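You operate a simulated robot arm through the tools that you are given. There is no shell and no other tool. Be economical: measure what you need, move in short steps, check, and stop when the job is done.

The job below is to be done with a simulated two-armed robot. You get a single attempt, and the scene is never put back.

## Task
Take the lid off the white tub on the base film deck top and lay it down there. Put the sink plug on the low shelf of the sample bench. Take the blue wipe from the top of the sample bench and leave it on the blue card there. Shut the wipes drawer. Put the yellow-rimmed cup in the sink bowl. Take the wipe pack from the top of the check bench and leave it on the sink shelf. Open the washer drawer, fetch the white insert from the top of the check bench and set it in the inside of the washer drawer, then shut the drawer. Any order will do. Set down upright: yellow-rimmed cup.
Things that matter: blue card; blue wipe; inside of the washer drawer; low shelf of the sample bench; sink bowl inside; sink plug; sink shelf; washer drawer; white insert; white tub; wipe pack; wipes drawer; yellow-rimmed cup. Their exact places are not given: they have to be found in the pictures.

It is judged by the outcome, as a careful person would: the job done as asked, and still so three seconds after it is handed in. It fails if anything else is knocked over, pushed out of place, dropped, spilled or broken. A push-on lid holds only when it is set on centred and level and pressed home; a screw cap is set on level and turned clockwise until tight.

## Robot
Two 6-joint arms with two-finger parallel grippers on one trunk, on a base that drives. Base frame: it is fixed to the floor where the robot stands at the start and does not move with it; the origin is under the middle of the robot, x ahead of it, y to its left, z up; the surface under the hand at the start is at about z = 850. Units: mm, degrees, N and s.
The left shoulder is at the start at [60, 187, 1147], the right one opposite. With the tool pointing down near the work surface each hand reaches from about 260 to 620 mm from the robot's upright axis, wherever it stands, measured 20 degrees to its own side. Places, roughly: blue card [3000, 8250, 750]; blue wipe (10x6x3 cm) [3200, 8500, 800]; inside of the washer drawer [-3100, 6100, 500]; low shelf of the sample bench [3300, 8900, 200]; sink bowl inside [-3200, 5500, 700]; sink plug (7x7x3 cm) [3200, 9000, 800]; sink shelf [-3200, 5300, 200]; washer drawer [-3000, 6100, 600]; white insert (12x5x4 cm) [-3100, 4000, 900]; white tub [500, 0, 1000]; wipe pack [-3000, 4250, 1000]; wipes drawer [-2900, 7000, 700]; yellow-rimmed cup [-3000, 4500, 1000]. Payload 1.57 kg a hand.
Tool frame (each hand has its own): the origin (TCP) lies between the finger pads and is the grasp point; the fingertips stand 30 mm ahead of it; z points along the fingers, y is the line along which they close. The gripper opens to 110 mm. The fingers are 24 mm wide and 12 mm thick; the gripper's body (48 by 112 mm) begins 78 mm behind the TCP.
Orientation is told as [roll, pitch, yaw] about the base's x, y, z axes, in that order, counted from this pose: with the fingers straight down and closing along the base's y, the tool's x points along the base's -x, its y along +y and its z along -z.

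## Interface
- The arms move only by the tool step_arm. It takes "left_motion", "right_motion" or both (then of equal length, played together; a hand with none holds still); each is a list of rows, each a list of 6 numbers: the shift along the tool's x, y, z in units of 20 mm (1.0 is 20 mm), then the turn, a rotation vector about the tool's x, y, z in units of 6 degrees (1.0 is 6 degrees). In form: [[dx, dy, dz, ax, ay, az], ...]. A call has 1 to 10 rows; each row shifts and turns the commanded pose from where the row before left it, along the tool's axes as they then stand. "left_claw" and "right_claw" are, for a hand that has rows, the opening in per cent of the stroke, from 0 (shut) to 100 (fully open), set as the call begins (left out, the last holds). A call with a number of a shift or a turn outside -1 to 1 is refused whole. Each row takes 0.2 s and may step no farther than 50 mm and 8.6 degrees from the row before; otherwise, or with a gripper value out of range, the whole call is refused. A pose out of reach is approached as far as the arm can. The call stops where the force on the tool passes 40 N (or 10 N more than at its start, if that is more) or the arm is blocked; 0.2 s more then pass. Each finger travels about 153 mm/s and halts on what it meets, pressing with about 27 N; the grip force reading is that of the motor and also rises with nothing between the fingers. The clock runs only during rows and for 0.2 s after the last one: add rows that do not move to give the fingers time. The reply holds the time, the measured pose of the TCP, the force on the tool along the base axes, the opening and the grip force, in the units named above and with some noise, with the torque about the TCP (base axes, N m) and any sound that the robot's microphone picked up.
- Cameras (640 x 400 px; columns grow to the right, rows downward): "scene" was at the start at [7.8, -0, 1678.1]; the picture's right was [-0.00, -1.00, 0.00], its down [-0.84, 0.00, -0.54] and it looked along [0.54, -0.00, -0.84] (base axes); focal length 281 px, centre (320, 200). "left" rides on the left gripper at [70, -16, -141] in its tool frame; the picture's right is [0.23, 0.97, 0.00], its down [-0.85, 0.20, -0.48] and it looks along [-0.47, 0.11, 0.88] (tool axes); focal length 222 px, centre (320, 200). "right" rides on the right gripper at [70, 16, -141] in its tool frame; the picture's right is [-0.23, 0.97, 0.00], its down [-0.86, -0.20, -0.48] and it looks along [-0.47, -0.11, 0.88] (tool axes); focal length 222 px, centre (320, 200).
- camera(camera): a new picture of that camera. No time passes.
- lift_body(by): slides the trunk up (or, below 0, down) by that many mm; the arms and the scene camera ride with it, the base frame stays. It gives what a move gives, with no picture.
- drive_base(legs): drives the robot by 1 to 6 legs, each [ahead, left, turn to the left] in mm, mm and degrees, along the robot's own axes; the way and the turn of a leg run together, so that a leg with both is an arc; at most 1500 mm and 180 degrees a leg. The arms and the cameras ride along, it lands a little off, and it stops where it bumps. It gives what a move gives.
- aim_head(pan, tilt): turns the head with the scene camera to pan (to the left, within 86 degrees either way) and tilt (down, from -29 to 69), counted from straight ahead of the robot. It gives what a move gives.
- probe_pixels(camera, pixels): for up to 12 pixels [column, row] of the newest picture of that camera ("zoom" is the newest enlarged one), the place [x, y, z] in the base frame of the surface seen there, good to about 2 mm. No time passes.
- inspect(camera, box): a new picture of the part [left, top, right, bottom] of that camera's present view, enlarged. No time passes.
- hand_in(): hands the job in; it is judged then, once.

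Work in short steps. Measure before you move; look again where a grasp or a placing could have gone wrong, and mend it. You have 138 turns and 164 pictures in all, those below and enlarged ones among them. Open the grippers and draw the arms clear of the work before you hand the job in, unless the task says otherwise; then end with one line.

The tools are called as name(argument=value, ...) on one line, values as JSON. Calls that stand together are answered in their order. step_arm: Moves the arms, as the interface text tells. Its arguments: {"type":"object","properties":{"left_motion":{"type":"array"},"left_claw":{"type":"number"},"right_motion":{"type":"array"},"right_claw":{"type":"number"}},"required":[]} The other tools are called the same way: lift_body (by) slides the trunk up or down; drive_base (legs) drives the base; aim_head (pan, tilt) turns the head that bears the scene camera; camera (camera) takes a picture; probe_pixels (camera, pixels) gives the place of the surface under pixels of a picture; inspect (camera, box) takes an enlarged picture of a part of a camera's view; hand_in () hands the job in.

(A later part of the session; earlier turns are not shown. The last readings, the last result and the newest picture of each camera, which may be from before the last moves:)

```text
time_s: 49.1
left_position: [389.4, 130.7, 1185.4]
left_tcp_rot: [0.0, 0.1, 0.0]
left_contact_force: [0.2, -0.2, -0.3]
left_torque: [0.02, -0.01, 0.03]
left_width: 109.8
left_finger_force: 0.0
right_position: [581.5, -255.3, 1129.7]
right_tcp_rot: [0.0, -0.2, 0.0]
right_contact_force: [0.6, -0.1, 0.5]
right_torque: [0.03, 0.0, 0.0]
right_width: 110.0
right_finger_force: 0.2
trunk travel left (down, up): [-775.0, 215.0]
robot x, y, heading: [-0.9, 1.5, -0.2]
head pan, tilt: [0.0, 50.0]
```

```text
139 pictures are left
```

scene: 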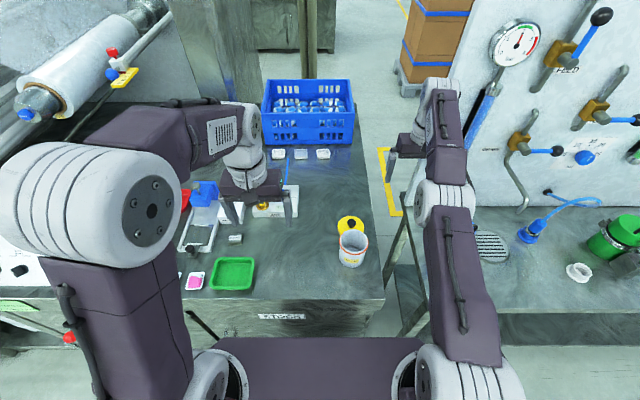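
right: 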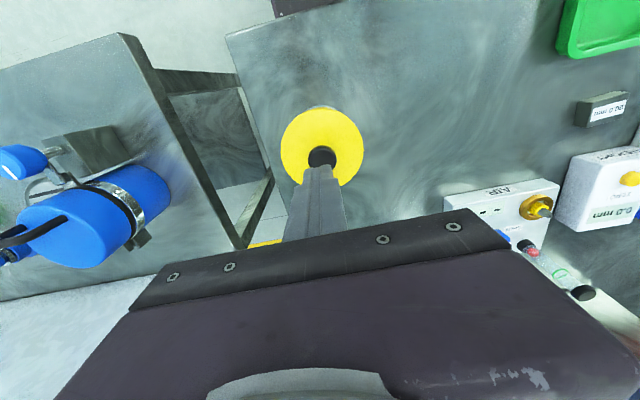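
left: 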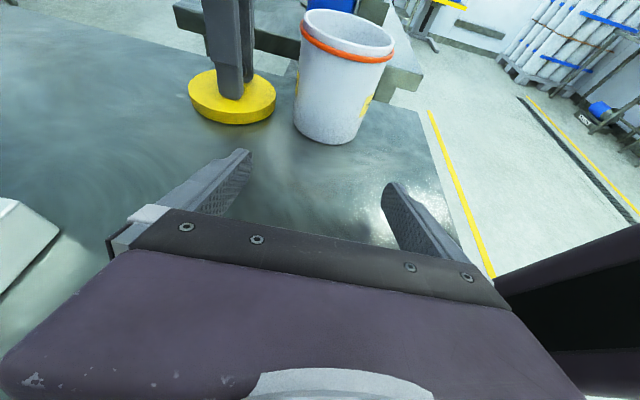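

The right arm is straight at the elbow. I tilt the hand so the fingers point forward, which draws the wrist back and lets the elbow bend.

step_arm(right_motion=[[0, 0, 0, 0, -1, 0], [0, 0, 0, 0, -1, 0], [0, 0, 0, 0, -1, 0], [0, 0, 0, 0, -1, 0], [0, 0, 0, 0, -1, 0], [0.5, 0, 0, 0, 0, 0], [0.5, 0, 0, 0, 0, 0], [0.5, 0, 0, 0, 0, 0]])

```text
time_s: 50.2
left_position: [386.4, 132.3, 1188.0]
left_tcp_rot: [0.1, -0.2, -0.1]
left_contact_force: [-0.9, -0.6, -0.5]
left_torque: [-0.03, -0.01, -0.03]
left_width: 110.1
left_finger_force: 0.1
right_position: [657.4, -269.2, 1169.7]
right_tcp_rot: [0.3, -21.9, -0.6]
right_contact_force: [-0.4, -0.7, 0.0]
right_torque: [0.0, 0.01, 0.01]
right_width: 109.9
right_finger_force: 0.1
right hand out of reach, approached as far as the arm can: row 1, 2, 3, 4, 5
trunk travel left (down, up): [-775.0, 215.0]
robot x, y, heading: [-1.0, 2.3, -0.3]
head pan, tilt: [0.0, 50.0]
stopped in row 5 (right hand): the force on the tool passed its limit at 50 N (the readings are from after the stop); the commanded pose is now the measured one
```

It stretched forward and a force was met. I look.

camera(camera="scene")

camera(camera="right")

```text
138 pictures are left
```

scene: 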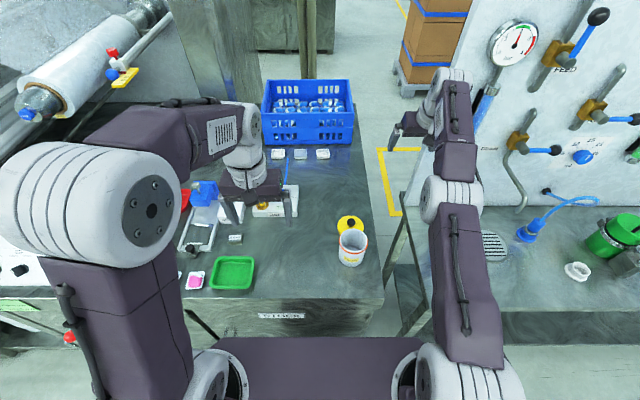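

```text
137 pictures are left
```

right: 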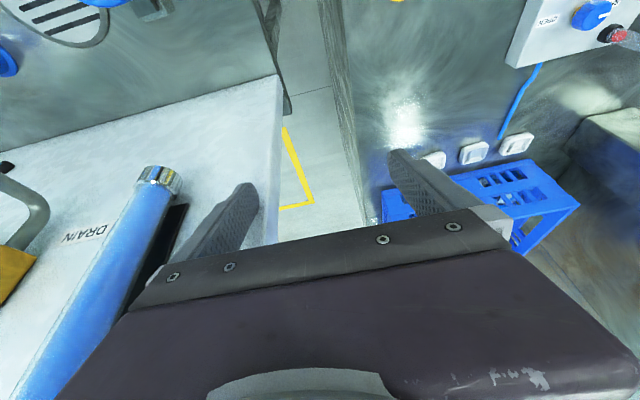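

The fingers are by the blue tube on the panel, nothing displaced. I tilt the hand back upright, close it, and shift it left away from the panel.

step_arm(right_motion=[[0.5, 0.5, 0, 0, 0, 0], [0, 0.8, 0, 0, 0.9, 0], [0, 0.8, 0, 0, 0.9, 0], [0, 0.8, 0, 0, 0.9, 0], [0, 0.5, 0, 0, 0.9, 0], [0, 0, 0, 0, 0, 0]], right_claw=0)

```text
time_s: 51.6
left_position: [390.1, 130.4, 1185.4]
left_tcp_rot: [0.0, 0.1, -0.1]
left_contact_force: [-0.1, -0.3, -0.1]
left_torque: [0.0, 0.02, -0.01]
left_width: 109.8
left_finger_force: 0.2
right_position: [576.1, -220.7, 1152.1]
right_tcp_rot: [0.3, 0.0, -0.6]
right_contact_force: [-0.3, -0.1, -0.1]
right_torque: [-0.01, 0.02, -0.03]
right_width: 0.2
right_finger_force: 21.3
right hand out of reach, approached as far as the arm can: row 1, 2, 3, 4, 5
trunk travel left (down, up): [-775.0, 215.0]
robot x, y, heading: [3.0, -1.6, 0.0]
head pan, tilt: [0.0, 50.0]
```

Upright again at (576,-221,1152). I go straight down, which should make the elbow bend.

step_arm(right_motion=[[0, 0.1, 1, 0, 0, 0], [0, 0.1, 1, 0, 0, 0], [0, 0.1, 1, 0, 0, 0], [0, 0.1, 1, 0, 0, 0], [0, 0.1, 1, 0, 0, 0], [0.3, 0.1, 1, 0, 0, 0], [0.5, 0.1, 0.5, 0, 0, 0], [0.5, 0, 0.5, 0, 0, 0], [0.5, 0, 0, 0, 0, 0]])

```text
time_s: 53.6
left_position: [390.4, 131.5, 1185.3]
left_tcp_rot: [-0.1, 0.0, -0.1]
left_contact_force: [0.4, -0.6, 0.5]
left_torque: [-0.01, 0.01, 0.01]
left_width: 110.0
left_finger_force: 0.0
right_position: [541.3, -204.9, 1012.8]
right_tcp_rot: [0.2, -0.2, -0.4]
right_contact_force: [0.6, -0.3, 0.4]
right_torque: [-0.02, 0.01, -0.01]
right_width: 0.0
right_finger_force: 21.1
trunk travel left (down, up): [-775.0, 215.0]
robot x, y, heading: [-2.5, 1.7, -0.2]
head pan, tilt: [0.0, 50.0]
```

The elbow bends now. I draw the hand in to x≈390, then up.

step_arm(right_motion=[[1, -0.3, 0, 0, 0, 0], [1, -0.3, 0, 0, 0, 0], [1, -0.3, 0, 0, 0, 0], [1, -0.3, 0, 0, 0, 0], [1, -0.3, 0, 0, 0, 0], [1, -0.3, -0.5, 0, 0, 0], [1, -0.3, -1, 0, 0, 0], [1, -0.3, -1, 0, 0, 0], [0, 0, -1, 0, 0, 0], [0, 0, -1, 0, 0, 0]], right_claw=50)

camera(camera="scene")

probe_pixels(camera="scene", pixels=[[352, 216], [352, 235], [280, 318], [380, 300], [480, 310], [20, 340]])

```text
time_s: 55.8
left_position: [390.2, 131.0, 1184.9]
left_tcp_rot: [0.0, 0.0, -0.1]
left_contact_force: [0.7, -1.1, 1.0]
left_torque: [0.0, 0.01, -0.01]
left_width: 109.9
left_finger_force: 0.1
right_position: [380.0, -251.8, 1101.4]
right_tcp_rot: [0.3, 0.1, -0.5]
right_contact_force: [0.2, -0.2, 0.5]
right_torque: [-0.01, 0.03, -0.01]
right_width: 55.0
right_finger_force: 0.0
trunk travel left (down, up): [-775.0, 215.0]
robot x, y, heading: [1.3, 1.3, -0.1]
head pan, tilt: [0.0, 50.0]
```

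```text
136 pictures are left
```

scene: 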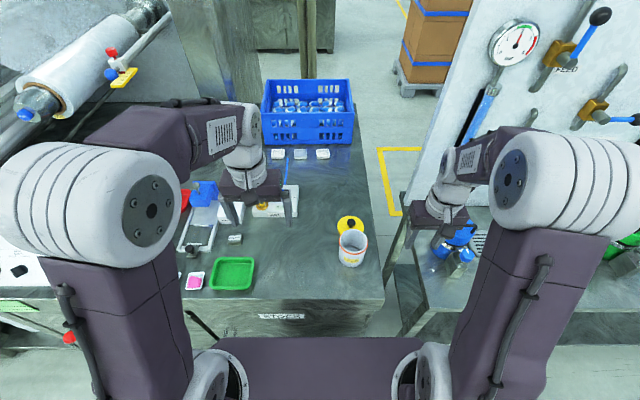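

```text
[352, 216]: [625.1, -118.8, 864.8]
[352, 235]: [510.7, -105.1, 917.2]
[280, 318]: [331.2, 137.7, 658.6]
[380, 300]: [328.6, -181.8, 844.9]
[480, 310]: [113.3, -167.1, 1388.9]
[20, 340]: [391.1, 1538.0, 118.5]
```

Arms folded, tub and lid fine. I back off and drive down the aisle to face the check bench at y≈4200.

drive_base(legs=[[-1000, 0, 0], [0, 0, 90], [1500, 0, 0], [1500, 0, 0], [1250, 0, 0], [0, 0, 90]])

aim_head(pan=0, tilt=20)

camera(camera="scene")

```text
time_s: 88.6
left_position: [-1413.2, 4115.9, 1185.9]
left_tcp_rot: [0.0, 0.0, -179.5]
left_contact_force: [-0.1, 0.6, -0.3]
left_torque: [-0.01, 0.0, 0.02]
left_width: 110.0
left_finger_force: 0.1
right_position: [-1404.9, 4497.4, 1102.5]
right_tcp_rot: [0.3, -0.1, 179.9]
right_contact_force: [0.8, 0.3, -0.1]
right_torque: [0.0, -0.02, 0.0]
right_width: 54.9
right_finger_force: 0.0
trunk travel left (down, up): [-775.0, 215.0]
robot x, y, heading: [-1020.3, 4248.1, -179.4]
head pan, tilt: [0.0, 50.0]
```

```text
time_s: 89.5
left_position: [-1412.2, 4115.6, 1186.0]
left_tcp_rot: [0.0, 0.0, -179.6]
left_contact_force: [-0.6, 0.0, 0.0]
left_torque: [-0.02, -0.01, -0.04]
left_width: 109.8
left_finger_force: 0.0
right_position: [-1406.3, 4497.6, 1102.0]
right_tcp_rot: [0.3, 0.0, 179.8]
right_contact_force: [0.0, -0.3, 0.3]
right_torque: [-0.01, 0.01, -0.01]
right_width: 54.9
right_finger_force: 0.1
trunk travel left (down, up): [-775.0, 215.0]
robot x, y, heading: [-1022.8, 4251.0, -179.5]
head pan, tilt: [0.0, 20.0]
```

```text
135 pictures are left
```

scene: 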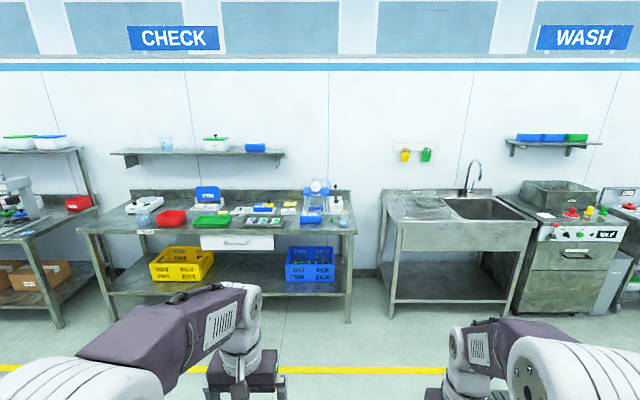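

I enlarge the check bench top.

inspect(camera="scene", box=[210, 170, 370, 270])

inspect(camera="scene", box=[370, 120, 640, 320])

```text
4.00 times, centred on (290, 220) of scene
```

zoom: 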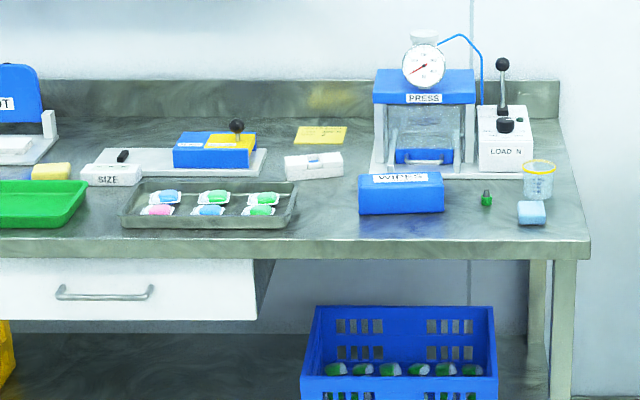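

```text
2.00 times, centred on (505, 220) of scene
```

zoom: 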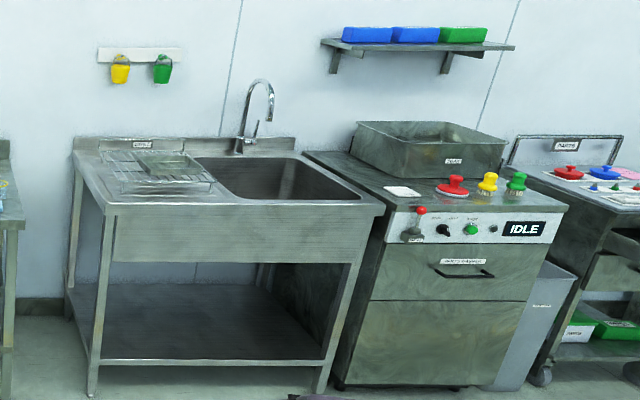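

Wipe pack at scene (310,218), cup at (345,214), insert candidates at (288,211) and (238,213). I probe them and the washer handle and sink.

probe_pixels(camera="scene", pixels=[[310, 220], [310, 214], [288, 212], [238, 214], [345, 212], [342, 223], [601, 255], [505, 213], [450, 288], [340, 228], [520, 245], [585, 236]])

```text
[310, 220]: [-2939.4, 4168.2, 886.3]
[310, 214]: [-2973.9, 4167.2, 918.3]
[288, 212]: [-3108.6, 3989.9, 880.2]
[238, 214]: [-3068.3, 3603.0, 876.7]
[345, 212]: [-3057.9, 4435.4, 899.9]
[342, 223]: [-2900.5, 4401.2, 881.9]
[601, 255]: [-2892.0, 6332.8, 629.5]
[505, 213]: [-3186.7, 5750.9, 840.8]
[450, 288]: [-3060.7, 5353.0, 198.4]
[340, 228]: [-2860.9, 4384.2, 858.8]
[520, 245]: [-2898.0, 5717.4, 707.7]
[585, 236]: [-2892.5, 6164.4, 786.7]
```

The insert is the white block at (-3108, 3990). I drive up to the bench.

drive_base(legs=[[1440, 40, -0.6]])

aim_head(pan=0, tilt=50)

camera(camera="scene")

```text
time_s: 96.7
left_position: [-2847.9, 4091.2, 1186.4]
left_tcp_rot: [0.0, 0.0, 179.2]
left_contact_force: [0.4, 0.2, 0.8]
left_torque: [0.02, -0.04, 0.04]
left_width: 109.9
left_finger_force: 0.1
right_position: [-2833.9, 4473.5, 1102.0]
right_tcp_rot: [0.3, -0.1, 178.7]
right_contact_force: [-0.1, 0.2, -0.8]
right_torque: [-0.01, -0.01, 0.01]
right_width: 55.1
right_finger_force: 0.1
trunk travel left (down, up): [-775.0, 215.0]
robot x, y, heading: [-2456.3, 4218.7, 179.0]
head pan, tilt: [0.0, 20.0]
```

```text
time_s: 97.6
left_position: [-2848.9, 4090.9, 1185.6]
left_tcp_rot: [0.0, 0.0, 179.1]
left_contact_force: [-0.2, -0.2, -0.7]
left_torque: [0.01, -0.01, 0.04]
left_width: 110.1
left_finger_force: 0.1
right_position: [-2832.9, 4473.3, 1102.1]
right_tcp_rot: [0.2, 0.0, 178.8]
right_contact_force: [-1.2, -0.1, 0.8]
right_torque: [-0.02, 0.01, -0.01]
right_width: 54.9
right_finger_force: 0.0
trunk travel left (down, up): [-775.0, 215.0]
robot x, y, heading: [-2456.9, 4215.6, 179.3]
head pan, tilt: [0.0, 50.0]
```

```text
132 pictures are left
```

scene: 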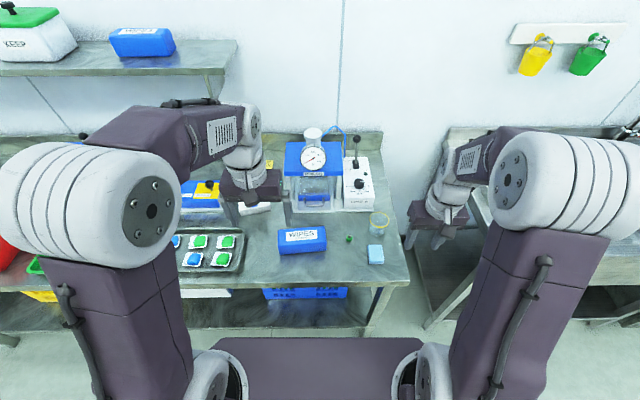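

I enlarge the work area with pack, cup, and insert.

inspect(camera="scene", box=[225, 170, 415, 290])

camera(camera="left")

camera(camera="right")

```text
3.33 times, centred on (320, 230) of scene
```

zoom: 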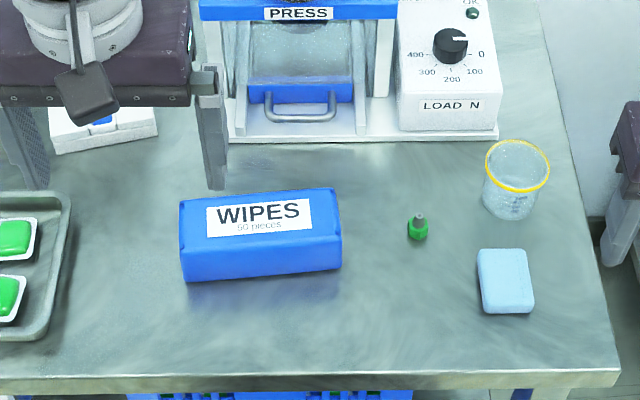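

```text
130 pictures are left
```

left: 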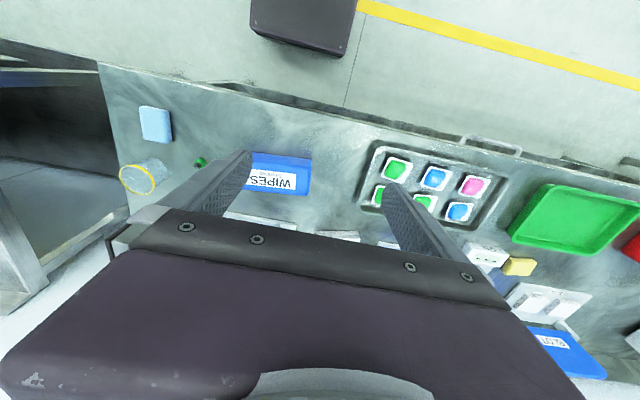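

```text
129 pictures are left
```

right: 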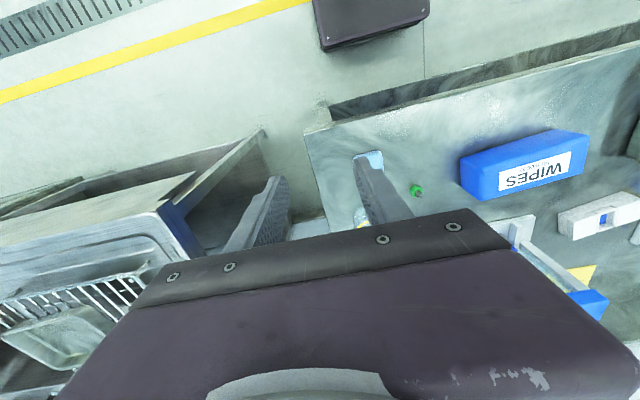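

I probe the corners of pack, cup rim and insert.

probe_pixels(camera="zoom", pixels=[[184, 203], [335, 192], [182, 252], [340, 240], [182, 278], [340, 268], [487, 165], [548, 165], [517, 140], [517, 190], [55, 135], [155, 122]])

probe_pixels(camera="right", pixels=[[562, 220], [640, 200], [560, 235], [612, 208], [470, 190], [585, 150]])

probe_pixels(camera="left", pixels=[[153, 180], [125, 168], [137, 192], [165, 165], [340, 237], [290, 222]])

```text
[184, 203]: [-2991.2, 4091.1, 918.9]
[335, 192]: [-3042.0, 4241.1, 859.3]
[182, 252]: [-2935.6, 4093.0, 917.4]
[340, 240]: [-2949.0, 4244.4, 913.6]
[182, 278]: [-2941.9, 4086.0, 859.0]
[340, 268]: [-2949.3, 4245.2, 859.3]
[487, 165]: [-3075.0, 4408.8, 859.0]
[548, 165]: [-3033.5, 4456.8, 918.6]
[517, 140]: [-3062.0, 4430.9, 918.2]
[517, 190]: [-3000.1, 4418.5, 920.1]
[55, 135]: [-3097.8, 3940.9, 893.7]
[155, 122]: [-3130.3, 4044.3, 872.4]
```

```text
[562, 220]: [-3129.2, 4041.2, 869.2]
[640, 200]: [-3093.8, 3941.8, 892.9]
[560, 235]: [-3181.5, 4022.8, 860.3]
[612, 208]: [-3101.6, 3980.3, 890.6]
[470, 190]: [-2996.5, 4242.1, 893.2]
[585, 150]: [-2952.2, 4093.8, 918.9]
```

```text
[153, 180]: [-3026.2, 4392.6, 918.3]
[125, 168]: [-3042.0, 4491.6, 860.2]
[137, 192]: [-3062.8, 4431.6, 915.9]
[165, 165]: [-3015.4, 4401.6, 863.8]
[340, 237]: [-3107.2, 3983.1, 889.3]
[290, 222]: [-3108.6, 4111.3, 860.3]
```

Pack centre (-2967,4168), top 918; cup centre about (-3031,4428), rim z 919; insert about (-3110,3990), top 893; bench z 859. The cup is near the reach limit, so I drive 75 mm closer.

drive_base(legs=[[75, 0, 0]])

step_arm(right_motion=[[0, 0, 0, 0, 0, 0], [0, 0, 0, 0, 0, 0], [0, 0, 0, 0, 0, 0]], right_claw=90)

inspect(camera="scene", box=[300, 140, 460, 240])

```text
time_s: 98.7
left_position: [-2919.5, 4092.2, 1187.2]
left_tcp_rot: [0.0, -0.1, 179.2]
left_contact_force: [0.2, 0.5, 0.9]
left_torque: [-0.01, 0.05, -0.03]
left_width: 109.9
left_finger_force: 0.1
right_position: [-2904.7, 4473.9, 1102.5]
right_tcp_rot: [0.3, -0.4, 178.9]
right_contact_force: [0.1, -0.2, -0.3]
right_torque: [0.01, 0.06, 0.0]
right_width: 54.9
right_finger_force: 0.0
trunk travel left (down, up): [-775.0, 215.0]
robot x, y, heading: [-2533.6, 4215.8, 179.3]
head pan, tilt: [0.0, 50.0]
```

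```text
time_s: 99.5
left_position: [-2924.5, 4092.7, 1184.7]
left_tcp_rot: [0.0, 0.1, 179.2]
left_contact_force: [0.1, -0.1, -0.1]
left_torque: [-0.01, 0.0, -0.02]
left_width: 110.1
left_finger_force: 0.0
right_position: [-2910.2, 4473.2, 1100.9]
right_tcp_rot: [0.3, 0.0, 178.8]
right_contact_force: [-0.9, -0.6, 0.7]
right_torque: [0.01, -0.01, 0.01]
right_width: 99.0
right_finger_force: 0.1
trunk travel left (down, up): [-775.0, 215.0]
robot x, y, heading: [-2530.9, 4219.2, 179.2]
head pan, tilt: [0.0, 50.0]
```

```text
4.00 times, centred on (380, 190) of scene
```

zoom: 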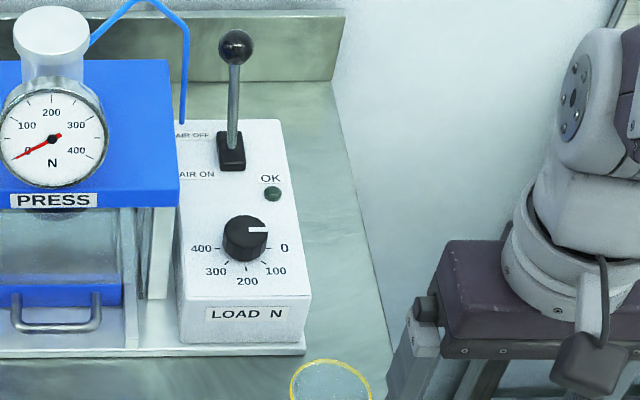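

I check heights of the LOAD box and lever, and the cup rim edges.

probe_pixels(camera="zoom", pixels=[[245, 215], [245, 290], [236, 40], [300, 350], [292, 380], [370, 380], [330, 363]])

camera(camera="left")

```text
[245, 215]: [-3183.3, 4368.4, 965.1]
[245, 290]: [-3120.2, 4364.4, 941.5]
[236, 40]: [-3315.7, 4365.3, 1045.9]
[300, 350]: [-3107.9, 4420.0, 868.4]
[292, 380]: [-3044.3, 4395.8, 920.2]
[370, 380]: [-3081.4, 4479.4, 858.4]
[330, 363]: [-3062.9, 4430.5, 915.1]
```

```text
127 pictures are left
```

left: 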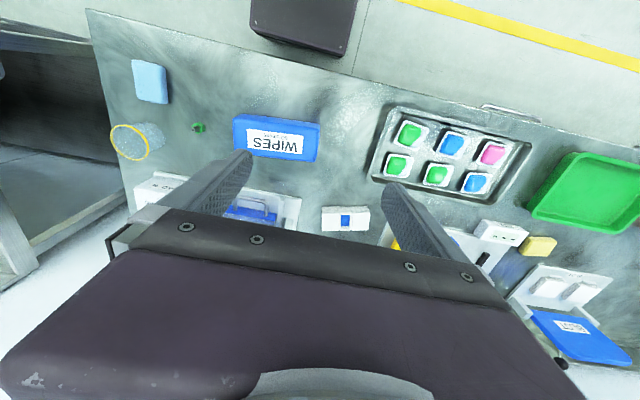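

Clear. Right hand goes over the cup.

step_arm(right_motion=[[-1, 0.388, 0.5, 0, 0, 0], [-1, 0.388, 0.5, 0, 0, 0], [-1, 0.388, 0.5, 0, 0, 0], [-1, 0.388, 0.5, 0, 0, 0], [-1, 0.388, 0.5, 0, 0, 0], [-1, 0.388, 0.5, 0, 0, 0], [0, 0, 0.6, 0, 0, 0], [0, 0, 0, 0, 0, 0]])

camera(camera="right")

```text
time_s: 101.3
left_position: [-2922.5, 4091.5, 1185.6]
left_tcp_rot: [0.0, 0.1, 179.2]
left_contact_force: [-1.0, -0.1, 0.0]
left_torque: [0.0, 0.01, 0.01]
left_width: 110.1
left_finger_force: 0.0
right_position: [-3029.6, 4429.3, 1030.5]
right_tcp_rot: [0.3, -0.2, 178.8]
right_contact_force: [-0.5, -1.0, 0.3]
right_torque: [-0.01, -0.01, 0.03]
right_width: 99.3
right_finger_force: 0.1
trunk travel left (down, up): [-775.0, 215.0]
robot x, y, heading: [-2533.6, 4218.5, 178.8]
head pan, tilt: [0.0, 50.0]
```

```text
126 pictures are left
```

right: 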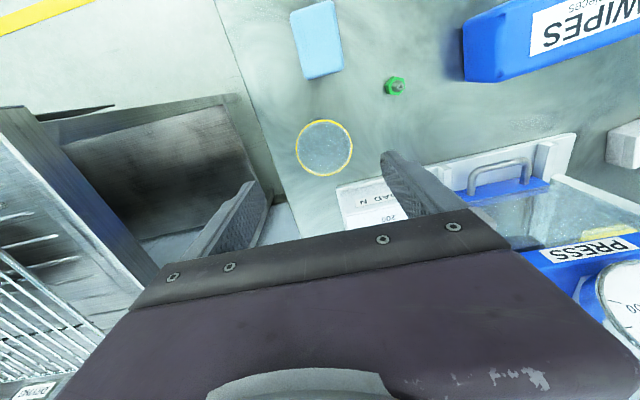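

The cup lies between the fingers. I go down 132 mm.

step_arm(right_motion=[[0, 0, 0.95, 0, 0, 0], [0, 0, 0.95, 0, 0, 0], [0, 0, 0.95, 0, 0, 0], [0, 0, 0.95, 0, 0, 0], [0, 0, 0.95, 0, 0, 0], [0, 0, 0.95, 0, 0, 0], [0, 0, 0.9, 0, 0, 0], [0, 0, 0, 0, 0, 0]])

inspect(camera="scene", box=[320, 160, 448, 240])

camera(camera="right")

```text
time_s: 103.1
left_position: [-2921.7, 4091.9, 1185.6]
left_tcp_rot: [0.0, 0.0, 179.2]
left_contact_force: [0.2, -0.2, 0.8]
left_torque: [0.01, 0.02, 0.0]
left_width: 110.0
left_finger_force: 0.2
right_position: [-3029.7, 4427.6, 897.9]
right_tcp_rot: [0.3, -0.1, 178.8]
right_contact_force: [-0.5, 0.1, -0.8]
right_torque: [0.02, 0.01, 0.02]
right_width: 99.2
right_finger_force: 0.1
trunk travel left (down, up): [-775.0, 215.0]
robot x, y, heading: [-2530.2, 4219.7, 179.1]
head pan, tilt: [0.0, 50.0]
```

```text
5.00 times, centred on (384, 200) of scene
```

zoom: 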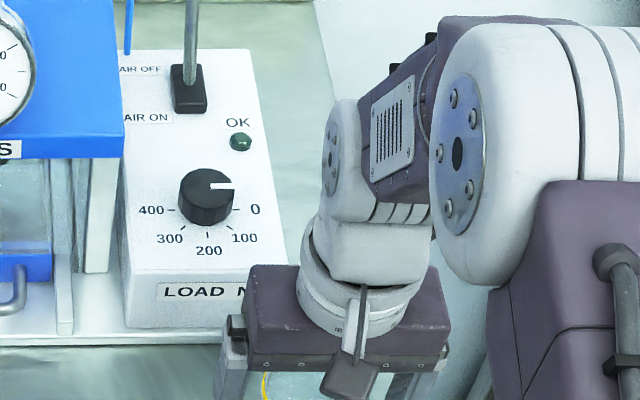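

```text
124 pictures are left
```

right: 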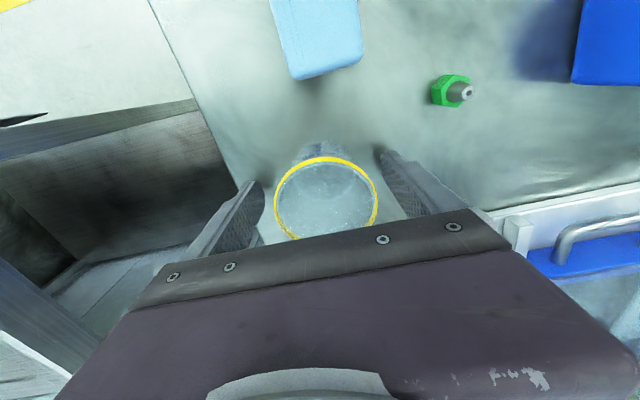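

The cup is between the fingers. I close and lift.

step_arm(right_motion=[[0, 0, 0, 0, 0, 0], [0, 0, 0, 0, 0, 0], [0, 0, 0, 0, 0, 0]], right_claw=0)

step_arm(right_motion=[[0, 0, -0.5, 0, 0, 0], [0, 0, -1, 0, 0, 0], [0, 0, -1, 0, 0, 0], [0, 0, -1, 0, 0, 0], [0, 0, -1, 0, 0, 0], [0, 0, -1, 0, 0, 0], [0, 0, -1, 0, 0, 0]])

camera(camera="right")

```text
time_s: 103.9
left_position: [-2922.9, 4091.4, 1187.3]
left_tcp_rot: [0.0, 0.0, 179.3]
left_contact_force: [-0.7, 0.4, 1.4]
left_torque: [-0.01, -0.02, -0.01]
left_width: 110.0
left_finger_force: 0.1
right_position: [-3030.4, 4429.4, 897.8]
right_tcp_rot: [0.3, -0.1, 178.8]
right_contact_force: [-0.4, -0.2, -0.4]
right_torque: [0.0, -0.01, -0.04]
right_width: 60.4
right_finger_force: 26.7
trunk travel left (down, up): [-775.0, 215.0]
robot x, y, heading: [-2530.2, 4219.3, 179.4]
head pan, tilt: [0.0, 50.0]
```

```text
time_s: 105.5
left_position: [-2923.3, 4091.6, 1185.5]
left_tcp_rot: [0.0, 0.0, 179.2]
left_contact_force: [-0.2, -0.1, -0.1]
left_torque: [0.0, 0.02, -0.01]
left_width: 110.1
left_finger_force: 0.1
right_position: [-3027.9, 4428.3, 1028.6]
right_tcp_rot: [0.3, -0.2, 178.8]
right_contact_force: [0.0, 1.5, -0.4]
right_torque: [0.01, 0.03, 0.03]
right_width: 60.1
right_finger_force: 27.0
trunk travel left (down, up): [-775.0, 215.0]
robot x, y, heading: [-2529.6, 4216.7, 179.0]
head pan, tilt: [0.0, 50.0]
```

```text
123 pictures are left
```

right: 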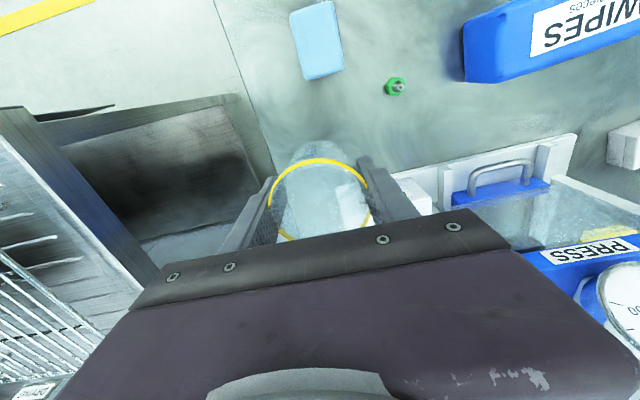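

Cup held. Next the wipe pack with the left hand: shift over it and turn by 95° so the fingers close across its 57 mm depth.

step_arm(left_motion=[[-0.575, -0.94, 0, 0, 0, -1], [0, 0, 0, 0, 0, -1], [0, 0, 0, 0, 0, -1], [0, 0, 0, 0, 0, -1], [0, 0, 0, 0, 0, -1], [0, 0, 0, 0, 0, -1], [0, 0, 0, 0, 0, -1], [0, 0, 0, 0, 0, -1], [0, 0, 0, 0, 0, -1], [0, 0, 0, 0, 0, -1]])

step_arm(left_motion=[[0, 0, 0, 0, 0, -1], [0, 0, 0, 0, 0, -1], [0, 0, 0, 0, 0, -1], [0, 0, 0, 0, 0, -1], [0, 0, 0, 0, 0, -1], [0, 0, 0, 0, 0, -0.8], [0, 0, 0, 0, 0, 0]])

```text
time_s: 107.7
left_position: [-2935.1, 4110.1, 1185.9]
left_tcp_rot: [0.0, 0.0, -120.6]
left_contact_force: [-0.7, -0.4, -0.4]
left_torque: [0.0, 0.01, 0.01]
left_width: 109.8
left_finger_force: 0.1
right_position: [-3029.1, 4430.0, 1028.1]
right_tcp_rot: [0.3, -0.1, 178.8]
right_contact_force: [-0.8, 0.4, 0.0]
right_torque: [-0.02, 0.0, -0.02]
right_width: 60.1
right_finger_force: 26.8
trunk travel left (down, up): [-775.0, 215.0]
robot x, y, heading: [-2530.9, 4217.9, 179.4]
head pan, tilt: [0.0, 50.0]
```

```text
time_s: 109.3
left_position: [-2934.6, 4110.9, 1184.9]
left_tcp_rot: [0.0, 0.0, -85.9]
left_contact_force: [-0.1, 0.4, 0.7]
left_torque: [0.0, 0.01, -0.01]
left_width: 109.9
left_finger_force: 0.1
right_position: [-3029.0, 4429.1, 1027.7]
right_tcp_rot: [0.3, -0.1, 178.8]
right_contact_force: [-0.3, 0.1, 0.3]
right_torque: [0.02, -0.04, -0.02]
right_width: 60.4
right_finger_force: 27.2
trunk travel left (down, up): [-775.0, 215.0]
robot x, y, heading: [-2532.5, 4215.3, 179.3]
head pan, tilt: [0.0, 50.0]
```

Now over the pack centre and down to z≈985.

step_arm(left_motion=[[0.583, -0.293, 1, 0, 0, 0], [0.583, -0.293, 1, 0, 0, 0], [0.583, -0.293, 1, 0, 0, 0], [0.583, -0.293, 1, 0, 0, 0], [0.583, -0.293, 1, 0, 0, 0], [0, 0, 1, 0, 0, 0], [0, 0, 1, 0, 0, 0], [0, 0, 1, 0, 0, 0], [0, 0, 1, 0, 0, 0], [0, 0, 1, 0, 0, 0]])

inspect(camera="scene", box=[225, 180, 385, 280])

camera(camera="left")

```text
time_s: 111.5
left_position: [-2967.3, 4166.4, 984.3]
left_tcp_rot: [0.0, 0.0, -86.0]
left_contact_force: [-0.8, -0.2, -0.3]
left_torque: [-0.01, -0.02, -0.03]
left_width: 109.9
left_finger_force: 0.0
right_position: [-3029.0, 4428.8, 1027.9]
right_tcp_rot: [0.3, 0.0, 178.9]
right_contact_force: [-0.9, -0.1, 0.1]
right_torque: [-0.02, 0.0, 0.01]
right_width: 60.5
right_finger_force: 26.9
trunk travel left (down, up): [-775.0, 215.0]
robot x, y, heading: [-2530.5, 4216.7, 179.3]
head pan, tilt: [0.0, 50.0]
```

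```text
4.00 times, centred on (305, 230) of scene
```

zoom: 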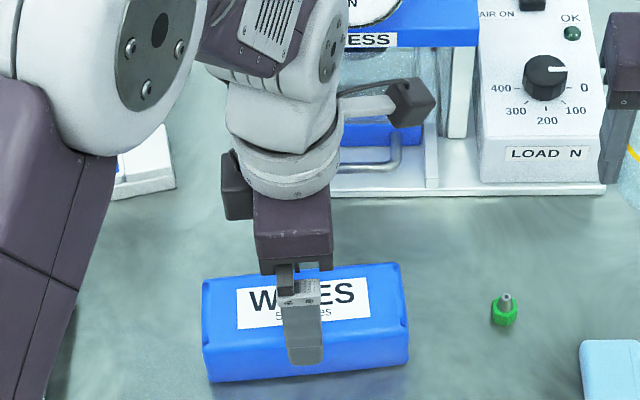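

```text
121 pictures are left
```

left: 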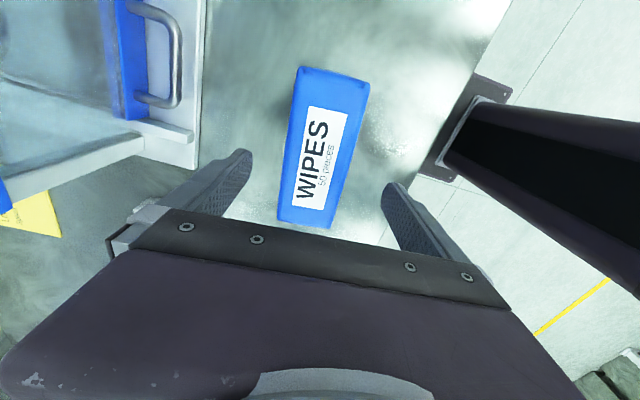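

Well centred. I go down to z≈895, close and lift.

step_arm(left_motion=[[0, 0, 1, 0, 0, 0], [0, 0, 1, 0, 0, 0], [0, 0, 1, 0, 0, 0], [0, 0, 1, 0, 0, 0], [0, 0, 0.45, 0, 0, 0], [0, 0, 0, 0, 0, 0]])

step_arm(left_motion=[[0, 0, 0, 0, 0, 0], [0, 0, 0, 0, 0, 0], [0, 0, 0, 0, 0, 0]], left_claw=0)

step_arm(left_motion=[[0, 0, -0.5, 0, 0, 0], [0, 0, -1, 0, 0, 0], [0, 0, -1, 0, 0, 0], [0, 0, -1, 0, 0, 0], [0, 0, -1, 0, 0, 0], [0, 0, -1, 0, 0, 0], [0, 0, -1, 0, 0, 0]])

camera(camera="scene")

```text
time_s: 112.9
left_position: [-2966.7, 4165.6, 895.9]
left_tcp_rot: [0.0, 0.0, -86.1]
left_contact_force: [0.5, 0.6, -0.3]
left_torque: [0.0, 0.02, 0.04]
left_width: 109.8
left_finger_force: 0.1
right_position: [-3028.7, 4429.1, 1027.5]
right_tcp_rot: [0.3, -0.2, 178.8]
right_contact_force: [1.1, -0.5, -0.4]
right_torque: [-0.01, 0.0, -0.01]
right_width: 60.2
right_finger_force: 27.0
trunk travel left (down, up): [-775.0, 215.0]
robot x, y, heading: [-2533.0, 4216.5, 179.0]
head pan, tilt: [0.0, 50.0]
```

```text
time_s: 113.7
left_position: [-2966.7, 4167.2, 897.3]
left_tcp_rot: [0.0, 0.0, -86.1]
left_contact_force: [-2.2, -0.1, -0.4]
left_torque: [0.18, 0.13, 0.09]
left_width: 69.6
left_finger_force: 27.2
right_position: [-3029.6, 4428.7, 1028.2]
right_tcp_rot: [0.3, 0.0, 178.8]
right_contact_force: [0.5, -0.5, -0.5]
right_torque: [0.01, 0.0, -0.03]
right_width: 60.4
right_finger_force: 26.4
trunk travel left (down, up): [-775.0, 215.0]
robot x, y, heading: [-2528.5, 4215.8, 178.7]
head pan, tilt: [0.0, 50.0]
```

```text
time_s: 115.3
left_position: [-2966.5, 4165.9, 1027.1]
left_tcp_rot: [-0.1, -0.1, -86.0]
left_contact_force: [0.7, 0.0, -2.4]
left_torque: [0.0, 0.01, 0.01]
left_width: 69.5
left_finger_force: 26.8
right_position: [-3030.0, 4429.8, 1027.9]
right_tcp_rot: [0.3, -0.1, 178.8]
right_contact_force: [-0.9, -0.1, -1.0]
right_torque: [0.0, 0.01, -0.01]
right_width: 60.0
right_finger_force: 26.7
trunk travel left (down, up): [-775.0, 215.0]
robot x, y, heading: [-2526.4, 4220.3, 179.1]
head pan, tilt: [0.0, 50.0]
```

```text
120 pictures are left
```

scene: 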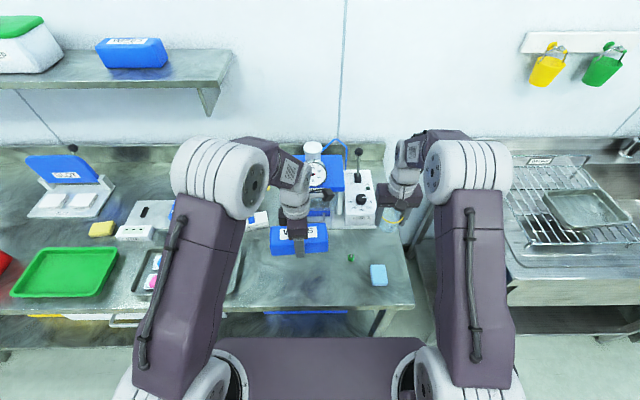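

Both are held. I back off, move sideways to the sink, and look.

drive_base(legs=[[-450, 0, 0.9], [0, -1080, 0]])

camera(camera="scene")

```text
time_s: 123.2
left_position: [-2513.2, 5248.1, 1027.5]
left_tcp_rot: [0.0, 0.0, -85.6]
left_contact_force: [0.0, 0.0, -3.3]
left_torque: [0.01, 0.03, 0.02]
left_width: 69.8
left_finger_force: 26.4
right_position: [-2576.1, 5510.7, 1027.5]
right_tcp_rot: [0.3, 0.1, 179.1]
right_contact_force: [0.2, -0.1, -0.1]
right_torque: [0.0, -0.02, 0.02]
right_width: 60.1
right_finger_force: 27.0
trunk travel left (down, up): [-775.0, 215.0]
robot x, y, heading: [-2073.0, 5304.1, 179.7]
head pan, tilt: [0.0, 50.0]
```

```text
119 pictures are left
```

scene: 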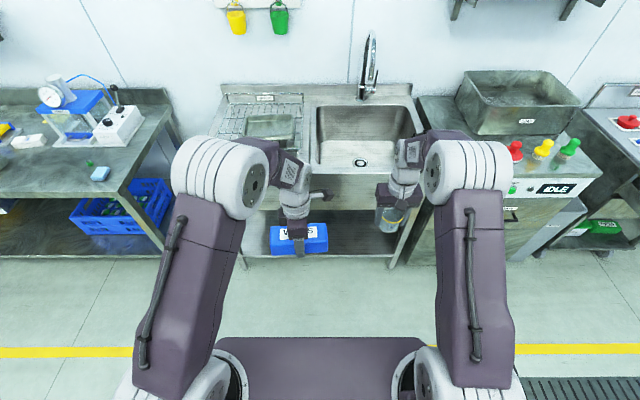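

I probe the sink bowl, drain, its rim and front edge, and the shelf below.

probe_pixels(camera="scene", pixels=[[340, 155], [360, 163], [320, 150], [395, 150], [312, 170], [350, 178], [350, 171], [310, 107], [345, 240], [260, 220], [390, 245], [270, 170]])

inspect(camera="scene", box=[220, 80, 440, 270])

```text
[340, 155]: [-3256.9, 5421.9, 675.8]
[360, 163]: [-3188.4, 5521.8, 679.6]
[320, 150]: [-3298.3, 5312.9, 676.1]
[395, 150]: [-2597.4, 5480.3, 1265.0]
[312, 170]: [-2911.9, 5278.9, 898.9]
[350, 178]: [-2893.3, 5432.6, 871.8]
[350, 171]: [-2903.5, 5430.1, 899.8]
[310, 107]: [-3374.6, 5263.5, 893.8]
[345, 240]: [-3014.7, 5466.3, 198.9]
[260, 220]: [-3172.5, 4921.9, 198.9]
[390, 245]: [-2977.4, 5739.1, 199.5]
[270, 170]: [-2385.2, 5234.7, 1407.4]
```

```text
2.11 times, centred on (330, 175) of scene
```

zoom: 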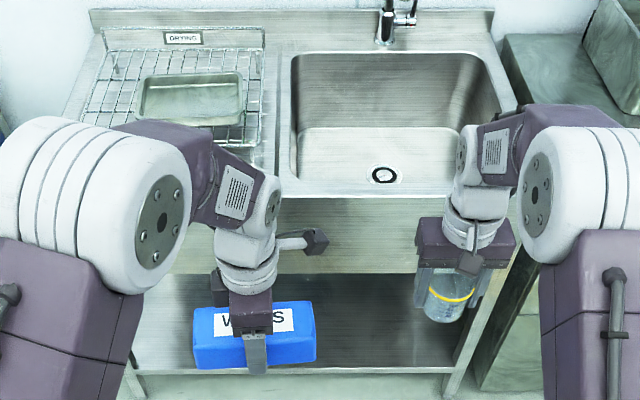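

Bowl floor z≈676, rim z≈900, front edge x≈-2895, drain at (-3188,5522). I raise the left hand with the pack, and drive 470 mm forward.

step_arm(left_motion=[[0, 0, -1, 0, 0, 0], [0, 0, -1, 0, 0, 0], [0, 0, -1, 0, 0, 0], [0, 0, -1, 0, 0, 0], [0, 0, -1, 0, 0, 0], [0, 0, -1, 0, 0, 0], [0, 0, -1, 0, 0, 0], [0, 0, -1, 0, 0, 0], [0, 0, -1, 0, 0, 0]])

drive_base(legs=[[470, 0, 0]])

camera(camera="scene")

camera(camera="right")

```text
time_s: 125.2
left_position: [-2510.4, 5248.2, 1207.3]
left_tcp_rot: [0.0, 0.0, -85.5]
left_contact_force: [-0.8, -0.1, -3.6]
left_torque: [0.0, 0.01, -0.03]
left_width: 69.6
left_finger_force: 26.7
right_position: [-2575.8, 5510.7, 1027.8]
right_tcp_rot: [0.2, 0.0, 179.3]
right_contact_force: [-0.3, 0.6, -0.9]
right_torque: [0.0, -0.03, -0.03]
right_width: 60.2
right_finger_force: 27.3
trunk travel left (down, up): [-775.0, 215.0]
robot x, y, heading: [-2080.6, 5301.9, 179.5]
head pan, tilt: [0.0, 50.0]
```

```text
time_s: 128.0
left_position: [-2979.8, 5249.8, 1206.2]
left_tcp_rot: [0.0, 0.0, -85.5]
left_contact_force: [-0.2, 0.0, -2.0]
left_torque: [-0.01, -0.02, -0.01]
left_width: 69.7
left_finger_force: 27.1
right_position: [-3044.0, 5512.2, 1028.0]
right_tcp_rot: [0.3, -0.1, 179.2]
right_contact_force: [-0.2, -0.8, -0.5]
right_torque: [-0.03, -0.01, -0.01]
right_width: 60.4
right_finger_force: 26.8
trunk travel left (down, up): [-775.0, 215.0]
robot x, y, heading: [-2544.9, 5306.3, 179.7]
head pan, tilt: [0.0, 50.0]
```

```text
117 pictures are left
```

scene: 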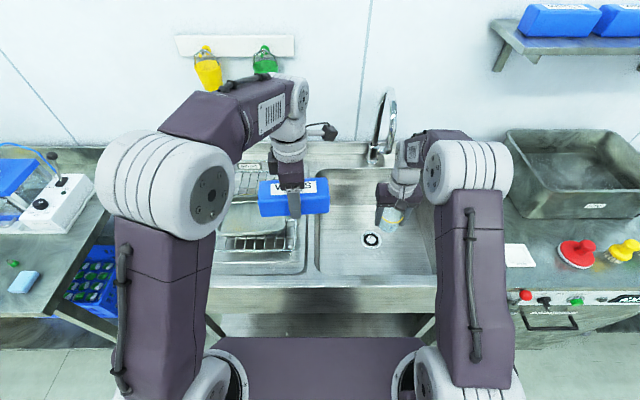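

```text
116 pictures are left
```

right: 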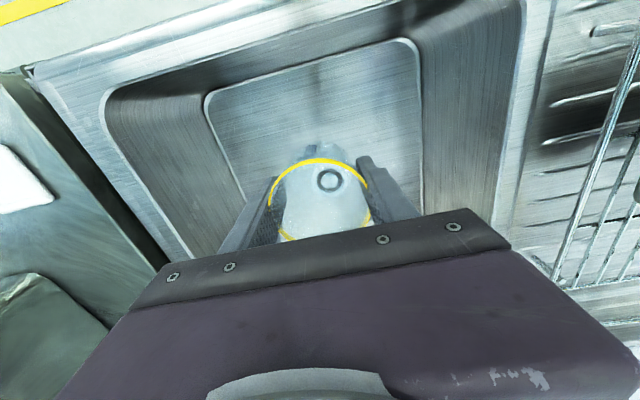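

I probe the bowl floor extents in the right picture.

probe_pixels(camera="right", pixels=[[405, 48], [215, 98], [240, 165], [420, 190], [300, 100], [395, 20], [110, 95]])

probe_pixels(camera="scene", pixels=[[371, 240], [350, 265], [420, 265], [350, 277], [345, 230]])

```text
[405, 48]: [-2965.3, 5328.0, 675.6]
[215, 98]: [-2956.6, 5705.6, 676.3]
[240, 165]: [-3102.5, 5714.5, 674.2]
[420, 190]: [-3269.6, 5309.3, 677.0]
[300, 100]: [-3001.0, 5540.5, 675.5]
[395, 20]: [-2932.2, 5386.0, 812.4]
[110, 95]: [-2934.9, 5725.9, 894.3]
```

```text
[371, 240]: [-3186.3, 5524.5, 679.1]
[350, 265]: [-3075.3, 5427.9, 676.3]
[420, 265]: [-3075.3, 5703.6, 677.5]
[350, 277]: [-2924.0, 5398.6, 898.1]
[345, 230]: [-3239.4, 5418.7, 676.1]
```

The floor at (-3050,5510) is flat. I lower the trunk 150 mm, which lowers the cup into the bowl's mouth.

step_arm(right_motion=[[-0.8, 0, 0, 0, 0, 0], [0, 0, 0, 0, 0, 0]])

lift_body(by=-150)

camera(camera="scene")

```text
time_s: 128.6
left_position: [-2980.6, 5249.9, 1207.9]
left_tcp_rot: [0.0, 0.1, -85.5]
left_contact_force: [-0.4, -0.2, -3.1]
left_torque: [0.01, 0.03, 0.03]
left_width: 69.8
left_finger_force: 27.6
right_position: [-3060.9, 5512.2, 1027.9]
right_tcp_rot: [0.3, -0.1, 179.2]
right_contact_force: [-0.1, -0.2, -0.1]
right_torque: [0.0, -0.02, 0.04]
right_width: 60.2
right_finger_force: 26.8
trunk travel left (down, up): [-775.0, 215.0]
robot x, y, heading: [-2545.4, 5306.0, 179.9]
head pan, tilt: [0.0, 50.0]
```

```text
time_s: 130.3
left_position: [-2980.4, 5249.7, 1056.4]
left_tcp_rot: [0.0, 0.0, -85.5]
left_contact_force: [0.2, -0.1, -2.9]
left_torque: [-0.02, -0.02, -0.02]
left_width: 69.8
left_finger_force: 26.5
right_position: [-3060.7, 5512.7, 878.2]
right_tcp_rot: [0.3, 0.0, 179.3]
right_contact_force: [-0.4, -0.2, 0.0]
right_torque: [-0.01, 0.01, 0.01]
right_width: 60.1
right_finger_force: 26.7
trunk travel left (down, up): [-625.0, 365.0]
robot x, y, heading: [-2545.7, 5302.9, 179.8]
head pan, tilt: [0.0, 50.0]
```

```text
115 pictures are left
```

scene: 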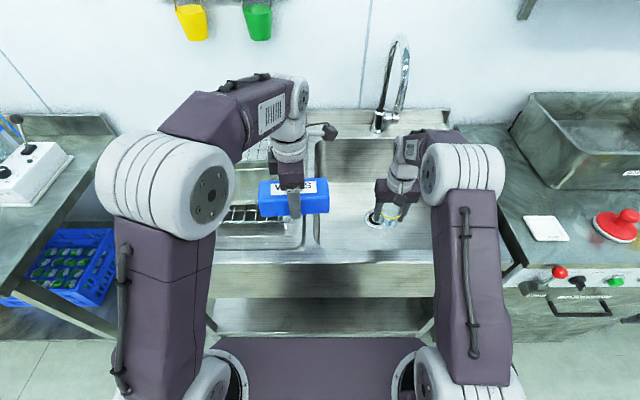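

Clear. I lower the cup toward the floor, the last bit slowly (contact expected at TCP z≈714).

step_arm(right_motion=[[0, 0, 1, 0, 0, 0], [0, 0, 1, 0, 0, 0], [0, 0, 1, 0, 0, 0], [0, 0, 1, 0, 0, 0], [0, 0, 1, 0, 0, 0], [0, 0, 1, 0, 0, 0], [0, 0, 1, 0, 0, 0], [0, 0, 0.5, 0, 0, 0], [0, 0, 0, 0, 0, 0]])

step_arm(right_motion=[[0, 0, 0.15, 0, 0, 0], [0, 0, 0.15, 0, 0, 0], [0, 0, 0.1, 0, 0, 0]])

step_arm(right_motion=[[0, 0, 0.1, 0, 0, 0], [0, 0, 0.1, 0, 0, 0]])

```text
time_s: 132.3
left_position: [-2980.0, 5250.6, 1057.0]
left_tcp_rot: [0.1, 0.0, -85.6]
left_contact_force: [1.0, 0.2, -2.6]
left_torque: [-0.01, -0.02, 0.02]
left_width: 69.7
left_finger_force: 26.8
right_position: [-3061.9, 5511.9, 727.3]
right_tcp_rot: [0.2, 0.1, 179.3]
right_contact_force: [-0.7, 0.0, -0.1]
right_torque: [0.01, 0.0, -0.01]
right_width: 60.2
right_finger_force: 26.7
trunk travel left (down, up): [-625.0, 365.0]
robot x, y, heading: [-2544.6, 5307.3, 179.7]
head pan, tilt: [0.0, 50.0]
```

```text
time_s: 133.1
left_position: [-2980.7, 5250.2, 1056.0]
left_tcp_rot: [0.0, 0.0, -85.5]
left_contact_force: [0.2, -0.5, -2.5]
left_torque: [-0.01, -0.01, 0.0]
left_width: 69.8
left_finger_force: 26.9
right_position: [-3060.7, 5512.1, 720.2]
right_tcp_rot: [0.4, -0.1, 179.3]
right_contact_force: [-0.4, 0.5, 0.2]
right_torque: [0.01, -0.03, -0.01]
right_width: 60.1
right_finger_force: 26.7
trunk travel left (down, up): [-625.0, 365.0]
robot x, y, heading: [-2546.9, 5304.9, 179.6]
head pan, tilt: [0.0, 50.0]
```

```text
time_s: 133.7
left_position: [-2980.7, 5250.0, 1057.6]
left_tcp_rot: [0.0, -0.1, -85.6]
left_contact_force: [0.1, 0.6, -2.4]
left_torque: [-0.03, 0.0, 0.03]
left_width: 69.8
left_finger_force: 27.2
right_position: [-3062.1, 5512.8, 716.2]
right_tcp_rot: [0.2, 0.0, 179.2]
right_contact_force: [-0.4, 0.0, -0.1]
right_torque: [0.01, -0.02, 0.01]
right_width: 60.0
right_finger_force: 27.6
trunk travel left (down, up): [-625.0, 365.0]
robot x, y, heading: [-2544.5, 5302.9, 179.3]
head pan, tilt: [0.0, 50.0]
```

Still no contact at 716; I go on 1–2 mm at a time.

step_arm(right_motion=[[0, 0, 0.08, 0, 0, 0], [0, 0, 0.08, 0, 0, 0]])

camera(camera="right")

```text
time_s: 134.3
left_position: [-2978.6, 5250.2, 1058.4]
left_tcp_rot: [0.0, -0.1, -85.5]
left_contact_force: [0.5, -0.3, -3.8]
left_torque: [-0.05, 0.0, 0.01]
left_width: 69.9
left_finger_force: 27.4
right_position: [-3061.6, 5511.7, 714.1]
right_tcp_rot: [0.2, -0.3, 179.3]
right_contact_force: [0.5, 1.3, 16.8]
right_torque: [0.12, -0.1, 0.0]
right_width: 59.8
right_finger_force: 26.9
trunk travel left (down, up): [-625.0, 365.0]
robot x, y, heading: [-2538.9, 5306.1, 179.8]
head pan, tilt: [0.0, 50.0]
```

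```text
114 pictures are left
```

right: 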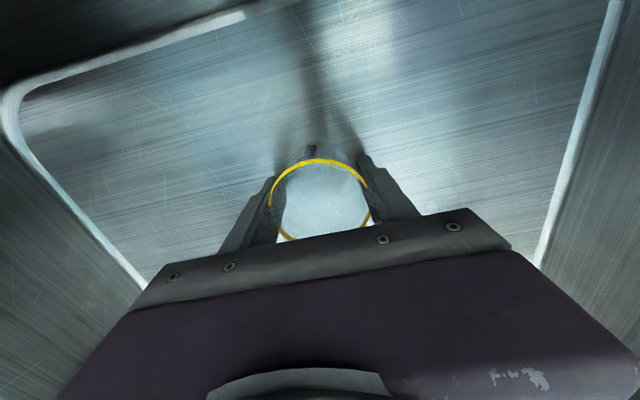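

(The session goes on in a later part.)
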